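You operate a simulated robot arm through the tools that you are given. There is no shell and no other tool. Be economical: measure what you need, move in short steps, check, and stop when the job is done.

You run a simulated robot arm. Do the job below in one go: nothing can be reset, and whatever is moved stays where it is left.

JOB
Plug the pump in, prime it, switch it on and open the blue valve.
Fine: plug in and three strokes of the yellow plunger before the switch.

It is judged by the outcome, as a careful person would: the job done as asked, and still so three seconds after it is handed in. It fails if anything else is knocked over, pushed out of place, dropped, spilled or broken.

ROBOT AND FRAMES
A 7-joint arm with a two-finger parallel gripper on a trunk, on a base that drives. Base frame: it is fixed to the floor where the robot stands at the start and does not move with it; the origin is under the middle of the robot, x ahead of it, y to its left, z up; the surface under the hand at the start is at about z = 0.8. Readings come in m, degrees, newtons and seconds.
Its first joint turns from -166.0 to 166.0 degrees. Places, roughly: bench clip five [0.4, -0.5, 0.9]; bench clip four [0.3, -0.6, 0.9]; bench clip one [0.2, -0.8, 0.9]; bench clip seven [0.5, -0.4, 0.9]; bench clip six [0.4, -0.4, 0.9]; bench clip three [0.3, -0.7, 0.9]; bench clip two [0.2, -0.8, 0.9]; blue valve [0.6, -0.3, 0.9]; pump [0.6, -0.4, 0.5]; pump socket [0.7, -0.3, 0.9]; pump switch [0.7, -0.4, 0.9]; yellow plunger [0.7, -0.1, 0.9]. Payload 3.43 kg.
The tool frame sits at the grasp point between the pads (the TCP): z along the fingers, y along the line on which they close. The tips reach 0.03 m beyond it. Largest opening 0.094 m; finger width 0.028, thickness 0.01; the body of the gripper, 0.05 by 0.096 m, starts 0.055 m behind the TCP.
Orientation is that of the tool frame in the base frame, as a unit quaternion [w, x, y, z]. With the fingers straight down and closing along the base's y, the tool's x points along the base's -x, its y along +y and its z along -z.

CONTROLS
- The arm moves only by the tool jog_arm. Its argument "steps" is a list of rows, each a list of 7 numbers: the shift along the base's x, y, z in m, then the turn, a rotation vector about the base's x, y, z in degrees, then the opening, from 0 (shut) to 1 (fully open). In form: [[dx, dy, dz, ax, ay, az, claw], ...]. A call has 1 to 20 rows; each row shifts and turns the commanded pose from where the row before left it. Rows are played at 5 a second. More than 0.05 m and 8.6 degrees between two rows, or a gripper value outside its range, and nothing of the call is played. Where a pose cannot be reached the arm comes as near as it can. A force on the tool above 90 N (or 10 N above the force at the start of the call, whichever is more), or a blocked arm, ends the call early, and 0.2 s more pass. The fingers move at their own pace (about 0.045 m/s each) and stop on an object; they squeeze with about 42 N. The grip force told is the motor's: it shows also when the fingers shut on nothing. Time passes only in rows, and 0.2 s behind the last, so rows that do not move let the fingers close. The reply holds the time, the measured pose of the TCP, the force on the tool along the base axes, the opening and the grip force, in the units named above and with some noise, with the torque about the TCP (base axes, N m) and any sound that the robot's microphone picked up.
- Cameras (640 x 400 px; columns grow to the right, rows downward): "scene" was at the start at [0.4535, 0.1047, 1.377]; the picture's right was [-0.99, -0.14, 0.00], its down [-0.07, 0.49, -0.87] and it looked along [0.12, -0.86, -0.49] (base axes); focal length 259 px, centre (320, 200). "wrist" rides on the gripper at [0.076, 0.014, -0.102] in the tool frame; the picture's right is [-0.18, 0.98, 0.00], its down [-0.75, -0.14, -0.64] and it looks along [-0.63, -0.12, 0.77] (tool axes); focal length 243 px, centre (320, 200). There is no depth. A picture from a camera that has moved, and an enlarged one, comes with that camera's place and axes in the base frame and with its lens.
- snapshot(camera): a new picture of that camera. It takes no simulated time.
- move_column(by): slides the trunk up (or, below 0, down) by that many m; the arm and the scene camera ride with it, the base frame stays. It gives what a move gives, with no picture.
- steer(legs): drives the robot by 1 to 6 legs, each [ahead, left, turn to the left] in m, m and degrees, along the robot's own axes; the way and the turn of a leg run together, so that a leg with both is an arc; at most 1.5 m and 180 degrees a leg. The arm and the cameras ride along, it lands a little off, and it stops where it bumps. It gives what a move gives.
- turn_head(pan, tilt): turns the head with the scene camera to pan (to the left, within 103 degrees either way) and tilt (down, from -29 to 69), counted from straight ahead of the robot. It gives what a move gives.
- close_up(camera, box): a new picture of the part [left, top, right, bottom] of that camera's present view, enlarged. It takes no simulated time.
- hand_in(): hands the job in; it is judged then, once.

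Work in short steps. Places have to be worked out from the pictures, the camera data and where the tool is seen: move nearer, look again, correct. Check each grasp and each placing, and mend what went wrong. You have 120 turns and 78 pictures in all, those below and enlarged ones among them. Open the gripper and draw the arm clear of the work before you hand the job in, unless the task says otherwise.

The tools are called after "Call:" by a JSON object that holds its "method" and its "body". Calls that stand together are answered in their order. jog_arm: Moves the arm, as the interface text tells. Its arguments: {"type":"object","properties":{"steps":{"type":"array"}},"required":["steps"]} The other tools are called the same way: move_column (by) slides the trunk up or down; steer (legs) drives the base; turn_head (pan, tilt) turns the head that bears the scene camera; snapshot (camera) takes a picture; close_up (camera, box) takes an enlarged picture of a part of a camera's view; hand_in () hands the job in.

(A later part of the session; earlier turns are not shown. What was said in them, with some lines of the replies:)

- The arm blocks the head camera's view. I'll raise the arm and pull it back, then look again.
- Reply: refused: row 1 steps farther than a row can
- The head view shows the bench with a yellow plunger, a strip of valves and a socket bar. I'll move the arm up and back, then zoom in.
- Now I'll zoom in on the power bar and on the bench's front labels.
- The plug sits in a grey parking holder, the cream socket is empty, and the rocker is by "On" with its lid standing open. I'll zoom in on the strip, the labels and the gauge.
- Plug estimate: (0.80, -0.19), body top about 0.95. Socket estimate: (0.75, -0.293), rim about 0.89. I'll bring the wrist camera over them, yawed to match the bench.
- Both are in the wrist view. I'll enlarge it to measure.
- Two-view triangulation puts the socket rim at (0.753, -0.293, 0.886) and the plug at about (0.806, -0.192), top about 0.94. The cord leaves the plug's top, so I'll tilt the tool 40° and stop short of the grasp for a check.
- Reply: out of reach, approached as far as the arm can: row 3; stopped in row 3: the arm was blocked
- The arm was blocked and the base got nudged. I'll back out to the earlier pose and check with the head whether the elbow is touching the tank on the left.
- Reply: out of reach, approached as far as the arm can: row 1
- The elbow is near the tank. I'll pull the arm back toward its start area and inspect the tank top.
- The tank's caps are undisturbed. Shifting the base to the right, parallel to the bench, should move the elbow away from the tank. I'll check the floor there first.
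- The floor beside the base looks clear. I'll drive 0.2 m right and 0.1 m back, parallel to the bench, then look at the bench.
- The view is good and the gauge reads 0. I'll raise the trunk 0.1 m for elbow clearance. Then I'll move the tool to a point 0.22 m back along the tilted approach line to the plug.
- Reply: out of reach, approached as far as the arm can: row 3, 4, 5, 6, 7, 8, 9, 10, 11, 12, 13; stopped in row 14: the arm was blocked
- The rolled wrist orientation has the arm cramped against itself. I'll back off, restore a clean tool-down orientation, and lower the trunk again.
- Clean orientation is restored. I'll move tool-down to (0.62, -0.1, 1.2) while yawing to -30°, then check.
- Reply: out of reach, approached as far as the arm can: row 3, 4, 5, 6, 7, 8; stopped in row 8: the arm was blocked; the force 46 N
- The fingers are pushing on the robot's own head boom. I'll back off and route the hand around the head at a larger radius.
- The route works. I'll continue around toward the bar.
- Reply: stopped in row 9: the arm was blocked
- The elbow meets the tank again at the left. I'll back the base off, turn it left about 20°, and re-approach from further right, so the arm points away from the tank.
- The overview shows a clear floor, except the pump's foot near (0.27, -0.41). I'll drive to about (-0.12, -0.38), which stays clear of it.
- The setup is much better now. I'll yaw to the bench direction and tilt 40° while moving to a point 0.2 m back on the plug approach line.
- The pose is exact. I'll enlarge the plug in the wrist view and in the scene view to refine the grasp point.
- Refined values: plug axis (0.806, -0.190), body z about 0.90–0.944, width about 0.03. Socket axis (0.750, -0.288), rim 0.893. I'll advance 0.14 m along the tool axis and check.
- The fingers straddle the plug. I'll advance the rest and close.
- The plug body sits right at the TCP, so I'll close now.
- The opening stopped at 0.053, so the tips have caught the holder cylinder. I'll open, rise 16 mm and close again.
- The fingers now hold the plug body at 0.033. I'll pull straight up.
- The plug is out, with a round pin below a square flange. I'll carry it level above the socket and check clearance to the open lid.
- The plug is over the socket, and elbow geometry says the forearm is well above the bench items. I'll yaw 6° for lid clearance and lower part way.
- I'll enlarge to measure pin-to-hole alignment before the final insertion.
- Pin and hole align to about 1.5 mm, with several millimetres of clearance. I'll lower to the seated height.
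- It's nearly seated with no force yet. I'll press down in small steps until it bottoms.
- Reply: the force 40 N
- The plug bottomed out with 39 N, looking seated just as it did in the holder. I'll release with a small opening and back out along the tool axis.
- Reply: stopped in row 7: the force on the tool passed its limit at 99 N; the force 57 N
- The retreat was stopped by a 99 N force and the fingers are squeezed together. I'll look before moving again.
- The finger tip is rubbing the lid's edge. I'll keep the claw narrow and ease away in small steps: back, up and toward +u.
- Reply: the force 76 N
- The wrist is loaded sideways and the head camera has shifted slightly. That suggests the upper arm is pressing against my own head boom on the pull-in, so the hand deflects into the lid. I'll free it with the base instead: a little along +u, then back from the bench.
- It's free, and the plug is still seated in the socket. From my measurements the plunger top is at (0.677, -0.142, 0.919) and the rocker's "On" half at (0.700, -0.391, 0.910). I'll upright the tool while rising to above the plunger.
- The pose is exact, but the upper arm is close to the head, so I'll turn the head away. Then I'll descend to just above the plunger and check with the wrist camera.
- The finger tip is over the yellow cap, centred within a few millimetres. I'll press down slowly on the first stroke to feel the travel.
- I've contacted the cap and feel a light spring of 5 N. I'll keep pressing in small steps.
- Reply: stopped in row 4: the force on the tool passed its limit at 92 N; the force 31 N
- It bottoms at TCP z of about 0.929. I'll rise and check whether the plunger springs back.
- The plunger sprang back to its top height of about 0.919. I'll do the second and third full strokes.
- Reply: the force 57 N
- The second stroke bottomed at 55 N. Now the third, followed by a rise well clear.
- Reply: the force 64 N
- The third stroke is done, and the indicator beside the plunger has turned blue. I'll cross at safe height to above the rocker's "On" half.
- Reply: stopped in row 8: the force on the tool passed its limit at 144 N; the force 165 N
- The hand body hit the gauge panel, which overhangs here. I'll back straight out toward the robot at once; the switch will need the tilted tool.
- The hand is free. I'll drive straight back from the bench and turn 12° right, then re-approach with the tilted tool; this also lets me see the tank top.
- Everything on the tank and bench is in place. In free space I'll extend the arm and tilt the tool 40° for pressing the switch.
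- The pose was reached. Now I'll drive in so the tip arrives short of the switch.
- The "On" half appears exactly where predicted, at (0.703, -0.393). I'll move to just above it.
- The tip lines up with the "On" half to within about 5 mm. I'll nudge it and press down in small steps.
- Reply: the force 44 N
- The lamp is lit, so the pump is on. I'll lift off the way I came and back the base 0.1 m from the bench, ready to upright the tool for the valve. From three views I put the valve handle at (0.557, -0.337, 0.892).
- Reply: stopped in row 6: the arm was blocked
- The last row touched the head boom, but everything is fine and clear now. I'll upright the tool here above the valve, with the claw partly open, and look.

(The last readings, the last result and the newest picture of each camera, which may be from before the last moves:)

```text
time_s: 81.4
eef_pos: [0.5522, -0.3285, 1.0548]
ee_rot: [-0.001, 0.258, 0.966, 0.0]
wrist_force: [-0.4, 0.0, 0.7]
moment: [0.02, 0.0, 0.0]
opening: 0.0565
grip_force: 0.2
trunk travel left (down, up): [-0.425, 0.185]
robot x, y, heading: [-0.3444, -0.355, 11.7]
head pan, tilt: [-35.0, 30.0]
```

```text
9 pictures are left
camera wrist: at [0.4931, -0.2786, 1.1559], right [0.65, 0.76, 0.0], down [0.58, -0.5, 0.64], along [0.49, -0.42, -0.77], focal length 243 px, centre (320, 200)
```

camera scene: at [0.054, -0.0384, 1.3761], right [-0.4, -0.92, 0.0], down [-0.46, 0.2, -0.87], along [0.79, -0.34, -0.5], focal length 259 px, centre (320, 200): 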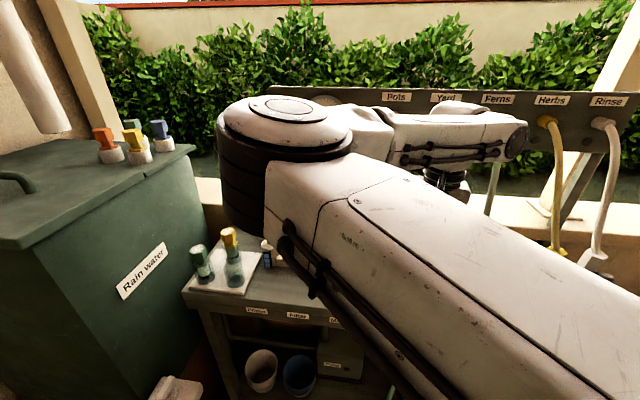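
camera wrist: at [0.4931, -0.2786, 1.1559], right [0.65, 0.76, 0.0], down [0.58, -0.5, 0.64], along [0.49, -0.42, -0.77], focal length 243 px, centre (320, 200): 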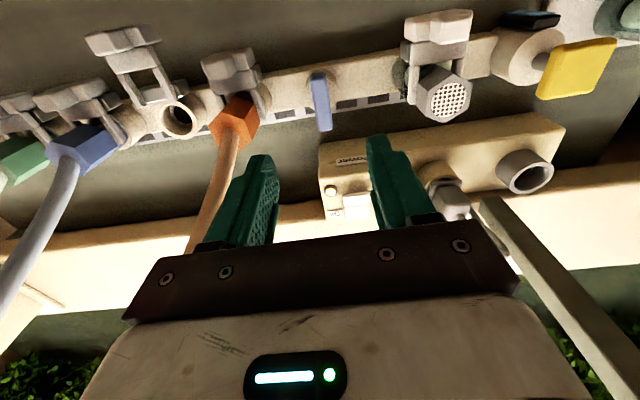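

The handle lies along n at (0.559, -0.334, 0.892). I'll narrow the claw and descend astride it.

Call:
{"method": "jog_arm", "body": {"steps": [[0.0065, -0.0055, -0.02, 0, 0, 0, 0.45], [0, 0, -0.03, 0, 0, 0, 0.45], [0, 0, -0.03, 0, 0, 0, 0.45], [0, 0, -0.03, 0, 0, 0, 0.45], [0, 0, -0.015, 0, 0, 0, 0.45], [0, 0, -0.012, 0, 0, 0, 0.45], [0, 0, 0, 0, 0, 0, 0.45]]}}

Call:
{"method": "snapshot", "body": {"camera": "wrist"}}

```text
time_s: 83.0
eef_pos: [0.5589, -0.3354, 0.917]
ee_rot: [-0.001, 0.259, 0.966, -0.001]
wrist_force: [-0.5, -0.2, 1.1]
moment: [0.01, -0.01, -0.01]
opening: 0.0422
grip_force: 0.1
trunk travel left (down, up): [-0.425, 0.185]
robot x, y, heading: [-0.3455, -0.3572, 12.0]
head pan, tilt: [-35.0, 30.0]
```

```text
8 pictures are left
camera wrist: at [0.5002, -0.2853, 1.0187], right [0.65, 0.76, 0.0], down [0.58, -0.5, 0.64], along [0.49, -0.42, -0.77], focal length 243 px, centre (320, 200)
```

wrist: 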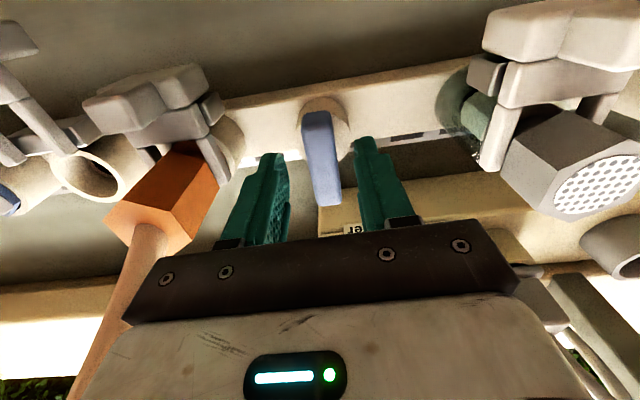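

The handle sits centred between the fingers. I'll go 5 mm lower and close.

Call:
{"method": "jog_arm", "body": {"steps": [[0, 0, -0.006, 0, 0, 0, 0.45], [0, 0, 0, 0, 0, 0, 0.1], [0, 0, 0, 0, 0, 0, 0], [0, 0, 0, 0, 0, 0, 0], [0, 0, 0, 0, 0, 0, 0]]}}

```text
time_s: 84.2
eef_pos: [0.561, -0.3329, 0.9113]
ee_rot: [-0.001, 0.258, 0.966, 0.0]
wrist_force: [6.7, 7.1, -0.1]
moment: [-0.04, -0.38, 0.02]
opening: 0.0169
grip_force: 45.4
trunk travel left (down, up): [-0.425, 0.185]
robot x, y, heading: [-0.3435, -0.3557, 12.4]
head pan, tilt: [-35.0, 30.0]
```

The handle is gripped at 0.017. I'll try a small counter-clockwise turn and read the torque.

Call:
{"method": "jog_arm", "body": {"steps": [[0, 0, 0, 0, 0, 5, 0], [0, 0, 0, 0, 0, 5, 0], [0, 0, 0, 0, 0, 0, 0]]}}

```text
time_s: 85.0
eef_pos: [0.5586, -0.3327, 0.9103]
ee_rot: [0.001, 0.172, 0.985, 0.001]
wrist_force: [13.6, 10.7, 9.2]
moment: [0.53, 1.1, 0.01]
opening: 0.0171
grip_force: 44.4
trunk travel left (down, up): [-0.425, 0.185]
robot x, y, heading: [-0.345, -0.3575, 12.1]
head pan, tilt: [-35.0, 30.0]
```

There's no resisting torque, so the handle turns freely counter-clockwise. I'll continue.

Call:
{"method": "jog_arm", "body": {"steps": [[0, 0, 0, 0, 0, 8, 0], [0, 0, 0, 0, 0, 8, 0], [0, 0, 0, 0, 0, 8, 0], [0, 0, 0, 0, 0, 8, 0], [0, 0, 0, 0, 0, 0, 0]]}}

Call:
{"method": "snapshot", "body": {"camera": "wrist"}}

```text
time_s: 86.2
eef_pos: [0.5603, -0.333, 0.9108]
ee_rot: [0.001, -0.106, 0.994, 0.0]
wrist_force: [17.5, 16.7, 12.7]
moment: [0.18, 0.57, 0.01]
opening: 0.0168
grip_force: 44.9
trunk travel left (down, up): [-0.425, 0.185]
robot x, y, heading: [-0.3426, -0.3586, 12.3]
head pan, tilt: [-35.0, 30.0]
```

```text
7 pictures are left
camera wrist: at [0.4817, -0.3357, 1.0127], right [-0.03, 1.0, 0.0], down [0.76, 0.02, 0.64], along [0.64, 0.02, -0.77], focal length 243 px, centre (320, 200)
```

wrist: 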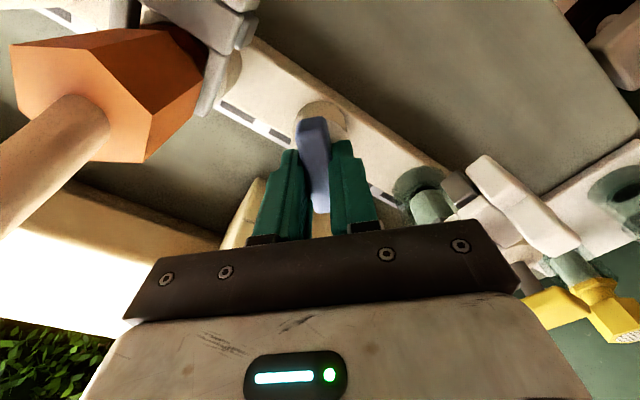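

The handle follows the gripper. A full 90° would swing the wrist camera into the orange hose, so I'll turn only 18° more in the grip and push the rest with a fingertip.

Call:
{"method": "jog_arm", "body": {"steps": [[0, 0, 0, 0, 0, 6, 0], [0, 0, 0, 0, 0, 6, 0], [0, 0, 0, 0, 0, 6, 0], [0, 0, 0, 0, 0, 0, 0], [0, 0, 0, 0, 0, 0, 0.45], [0, 0, 0, 0, 0, 0, 0.45], [0, 0, 0, 0, 0, 0, 0.45], [0, 0, 0.03, 0, 0, 0, 0.45], [0, 0, 0.03, 0, 0, 0, 0.45]]}}

Call:
{"method": "snapshot", "body": {"camera": "wrist"}}

```text
time_s: 88.2
eef_pos: [0.5575, -0.3372, 0.9713]
ee_rot: [-0.001, -0.258, 0.966, 0.0]
wrist_force: [0.4, 0.6, -0.5]
moment: [0.01, 0.01, 0.02]
opening: 0.042
grip_force: 0.1
trunk travel left (down, up): [-0.425, 0.185]
robot x, y, heading: [-0.344, -0.3594, 12.1]
head pan, tilt: [-35.0, 30.0]
```

```text
6 pictures are left
camera wrist: at [0.4842, -0.3616, 1.0732], right [-0.33, 0.94, 0.0], down [0.72, 0.26, 0.64], along [0.6, 0.21, -0.77], focal length 243 px, centre (320, 200)
```

wrist: 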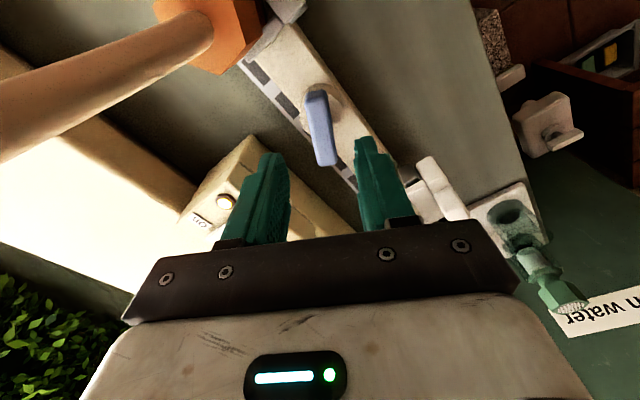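

The handle is at about 30°, and another 30° is needed to line up with the pipe. I'll close the claw, yaw back to 0 away from the hose, and come down beside the handle's far end to push it on.

Call:
{"method": "jog_arm", "body": {"steps": [[0, 0, 0, 0, 0, -7.5, 0], [0.007, -0.004, 0, 0, 0, -7.5, 0], [0.011, -0.006, 0, 0, 0, -7.5, 0], [0.0105, -0.006, 0, 0, 0, -7.5, 0], [0, 0, 0, 0, 0, 0, 0], [0, 0, -0.02, 0, 0, 0, 0], [0, 0, -0.02, 0, 0, 0, 0], [0, 0, -0.018, 0, 0, 0, 0], [0, 0, 0, 0, 0, 0, 0]]}}

Call:
{"method": "snapshot", "body": {"camera": "wrist"}}

```text
time_s: 90.2
eef_pos: [0.5884, -0.3495, 0.9112]
ee_rot: [0.0, 0.0, 1.0, 0.0]
wrist_force: [0.1, -0.2, 0.5]
moment: [0.0, -0.06, 0.0]
opening: 0.0
grip_force: 32.5
trunk travel left (down, up): [-0.425, 0.185]
robot x, y, heading: [-0.3447, -0.3568, 12.2]
head pan, tilt: [-35.0, 30.0]
```

```text
5 pictures are left
camera wrist: at [0.5114, -0.3349, 1.0135], right [0.18, 0.98, 0.0], down [0.75, -0.14, 0.64], along [0.63, -0.12, -0.77], focal length 243 px, centre (320, 200)
```

wrist: 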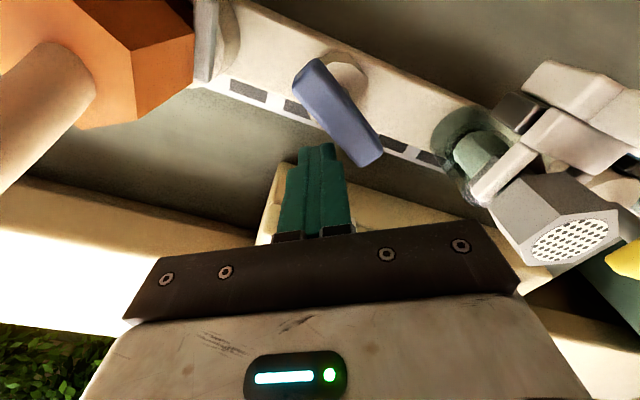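

The fingertip is just beside the handle's far end. I'll push in +y in small steps.

Call:
{"method": "jog_arm", "body": {"steps": [[-0.001, 0.005, 0, 0, 0, 0, 0], [-0.001, 0.005, 0, 0, 0, 0, 0], [-0.001, 0.005, 0, 0, 0, 0, 0], [0, 0.004, 0, 0, 0, 0, 0], [-0.001, 0.003, 0, 0, 0, 0, 0], [0, 0, 0, 0, 0, 0, 0]]}}

Call:
{"method": "snapshot", "body": {"camera": "wrist"}}

```text
time_s: 91.6
eef_pos: [0.5854, -0.3365, 0.9134]
ee_rot: [0.002, 0.004, 1.0, -0.006]
wrist_force: [32.4, -41.8, -20.4]
moment: [-0.57, -0.57, 0.2]
opening: 0.0
grip_force: 33.1
trunk travel left (down, up): [-0.425, 0.185]
robot x, y, heading: [-0.3473, -0.3592, 11.9]
head pan, tilt: [-35.0, 30.0]
```

```text
4 pictures are left
camera wrist: at [0.5085, -0.3211, 1.0142], right [0.19, 0.98, -0.01], down [0.75, -0.14, 0.65], along [0.63, -0.13, -0.76], focal length 243 px, centre (320, 200)
```

wrist: 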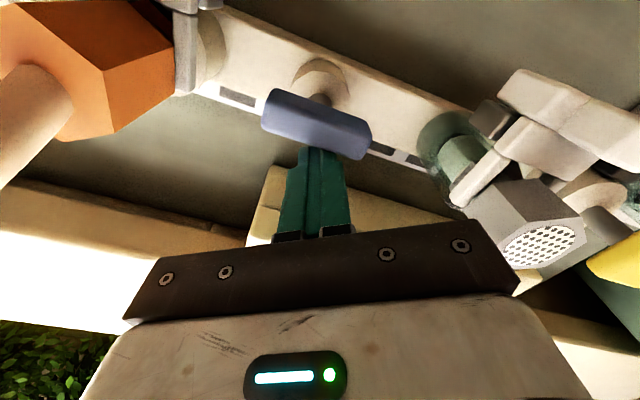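

The handle is now parallel to the strip and hard against its stop (about 50 N). I'll ease off, lift straight up and open the claw, then drive back and check the gauge.

Call:
{"method": "jog_arm", "body": {"steps": [[0.004, -0.008, 0, 0, 0, 0, 0], [0.001, -0.004, 0, 0, 0, 0, 0], [0, 0, 0.03, 0, 0, 0, 0], [0, 0, 0.04, 0, 0, 0, 0], [0, 0, 0.04, 0, 0, 0, 0], [0, 0, 0.03, 0, 0, 0, 0.3], [0, 0, 0, 0, 0, 0, 0.5]]}}

Call:
{"method": "steer", "body": {"legs": [[-0.3, 0, 0]]}}

Call:
{"method": "turn_head", "body": {"pan": -50, "tilt": 30}}

Call:
{"method": "snapshot", "body": {"camera": "wrist"}}

Call:
{"method": "snapshot", "body": {"camera": "scene"}}

```text
time_s: 93.2
eef_pos: [0.5872, -0.3406, 1.0525]
ee_rot: [0.0, 0.001, 1.0, 0.0]
wrist_force: [0.7, 0.4, -1.0]
moment: [0.0, -0.02, -0.01]
opening: 0.0471
grip_force: 0.0
trunk travel left (down, up): [-0.425, 0.185]
robot x, y, heading: [-0.3463, -0.356, 12.1]
head pan, tilt: [-35.0, 30.0]
```

```text
time_s: 95.2
eef_pos: [0.3359, -0.3689, 1.0679]
ee_rot: [0.009, -0.057, 0.998, 0.002]
wrist_force: [1.3, -0.9, 1.4]
moment: [0.08, 0.11, 0.03]
opening: 0.0469
grip_force: 0.1
trunk travel left (down, up): [-0.425, 0.185]
robot x, y, heading: [-0.5674, -0.4868, 18.4]
head pan, tilt: [-35.0, 30.0]
stopped in leg 1: the robot was blocked; the commanded pose is now the measured one
```

```text
time_s: 95.9
eef_pos: [0.333, -0.3699, 1.0664]
ee_rot: [0.008, -0.061, 0.998, 0.003]
wrist_force: [0.2, -0.8, -0.9]
moment: [0.0, 0.0, -0.02]
opening: 0.0472
grip_force: 0.0
trunk travel left (down, up): [-0.425, 0.185]
robot x, y, heading: [-0.5664, -0.4879, 18.9]
head pan, tilt: [-50.0, 30.0]
```

```text
3 pictures are left
camera wrist: at [0.2542, -0.3661, 1.1683], right [0.06, 1.0, 0.01], down [0.75, -0.05, 0.65], along [0.65, -0.04, -0.76], focal length 243 px, centre (320, 200)
```

wrist: 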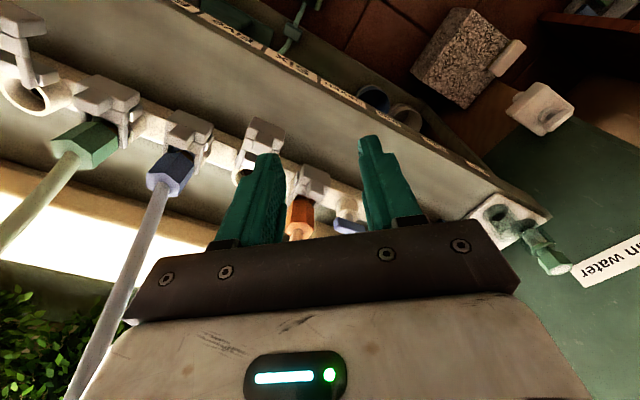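

```text
2 pictures are left
camera scene: at [-0.1339, -0.2127, 1.3753], right [-0.52, -0.86, 0.0], down [-0.43, 0.26, -0.86], along [0.74, -0.45, -0.5], focal length 259 px, centre (320, 200)
```

scene: 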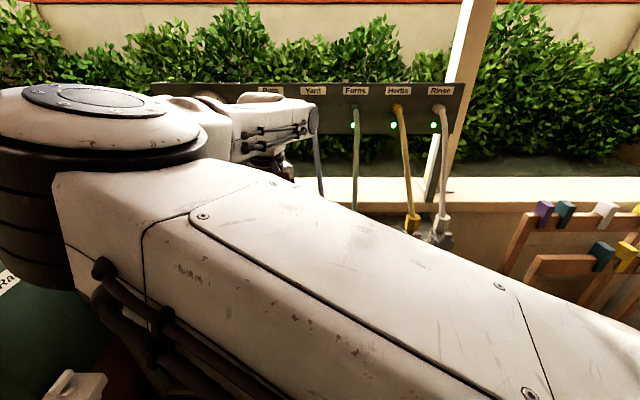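

The green lamps on the panel are lit, so water is flowing to the lines. The base bumped something behind it, so I'll ease forward a little and look to the rear right.

Call:
{"method": "steer", "body": {"legs": [[0.05, 0, 0]]}}

Call:
{"method": "turn_head", "body": {"pan": 103, "tilt": 35}}

Call:
{"method": "snapshot", "body": {"camera": "scene"}}

```text
time_s: 96.8
eef_pos: [0.3781, -0.3521, 1.0691]
ee_rot: [0.01, -0.059, 0.998, 0.002]
wrist_force: [-0.1, 0.2, -0.4]
moment: [0.04, -0.02, -0.06]
opening: 0.0466
grip_force: 0.0
trunk travel left (down, up): [-0.425, 0.185]
robot x, y, heading: [-0.526, -0.4712, 18.6]
head pan, tilt: [-50.0, 30.0]
```

```text
time_s: 99.2
eef_pos: [0.3782, -0.3533, 1.0704]
ee_rot: [0.01, -0.059, 0.998, 0.001]
wrist_force: [0.1, -0.3, -0.7]
moment: [-0.01, 0.01, 0.02]
opening: 0.0471
grip_force: 0.2
trunk travel left (down, up): [-0.425, 0.185]
robot x, y, heading: [-0.5236, -0.4701, 18.7]
head pan, tilt: [103.0, 35.0]
```

```text
1 pictures are left
camera scene: at [-0.2127, -0.0713, 1.3683], right [0.85, 0.52, 0.0], down [0.3, -0.49, -0.82], along [-0.43, 0.7, -0.57], focal length 259 px, centre (320, 200)
```

scene: 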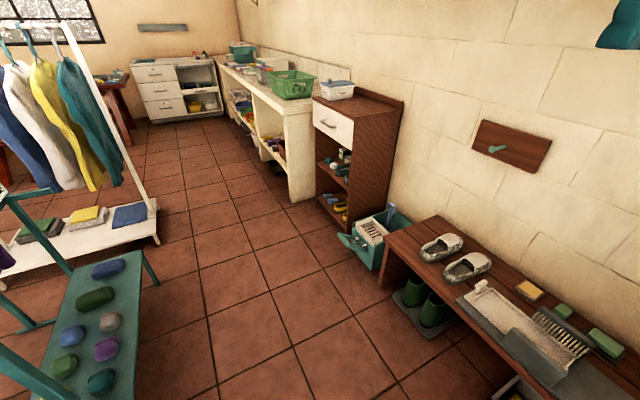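

Behind me nothing has fallen, and the rack and its items are in place. The arm is clear of the bench with the gripper open. The plug is seated, the pump lamp was lit, the valve is at its stop and the line lamps are green, so I'm handing in.

Call:
{"method": "hand_in", "body": {}}

```text
The job is handed in.
```

I plugged in the pump, primed it with three full strokes of the yellow plunger, switched it on (its lamp lit), and then turned the blue valve to its stop. The panel's line lamps showed green afterwards.

Three bumps along the way:
- **Gauge panel:** the hand hit it at about 150 N. I saw no damage afterwards.
- **Switch-box lid:** a finger pressed against it while I released the plug. It was still standing open.
- **Base:** it bumped something behind it as I backed away at the end. The head's last view to the rear showed nothing knocked over, but I couldn't see what it touched.
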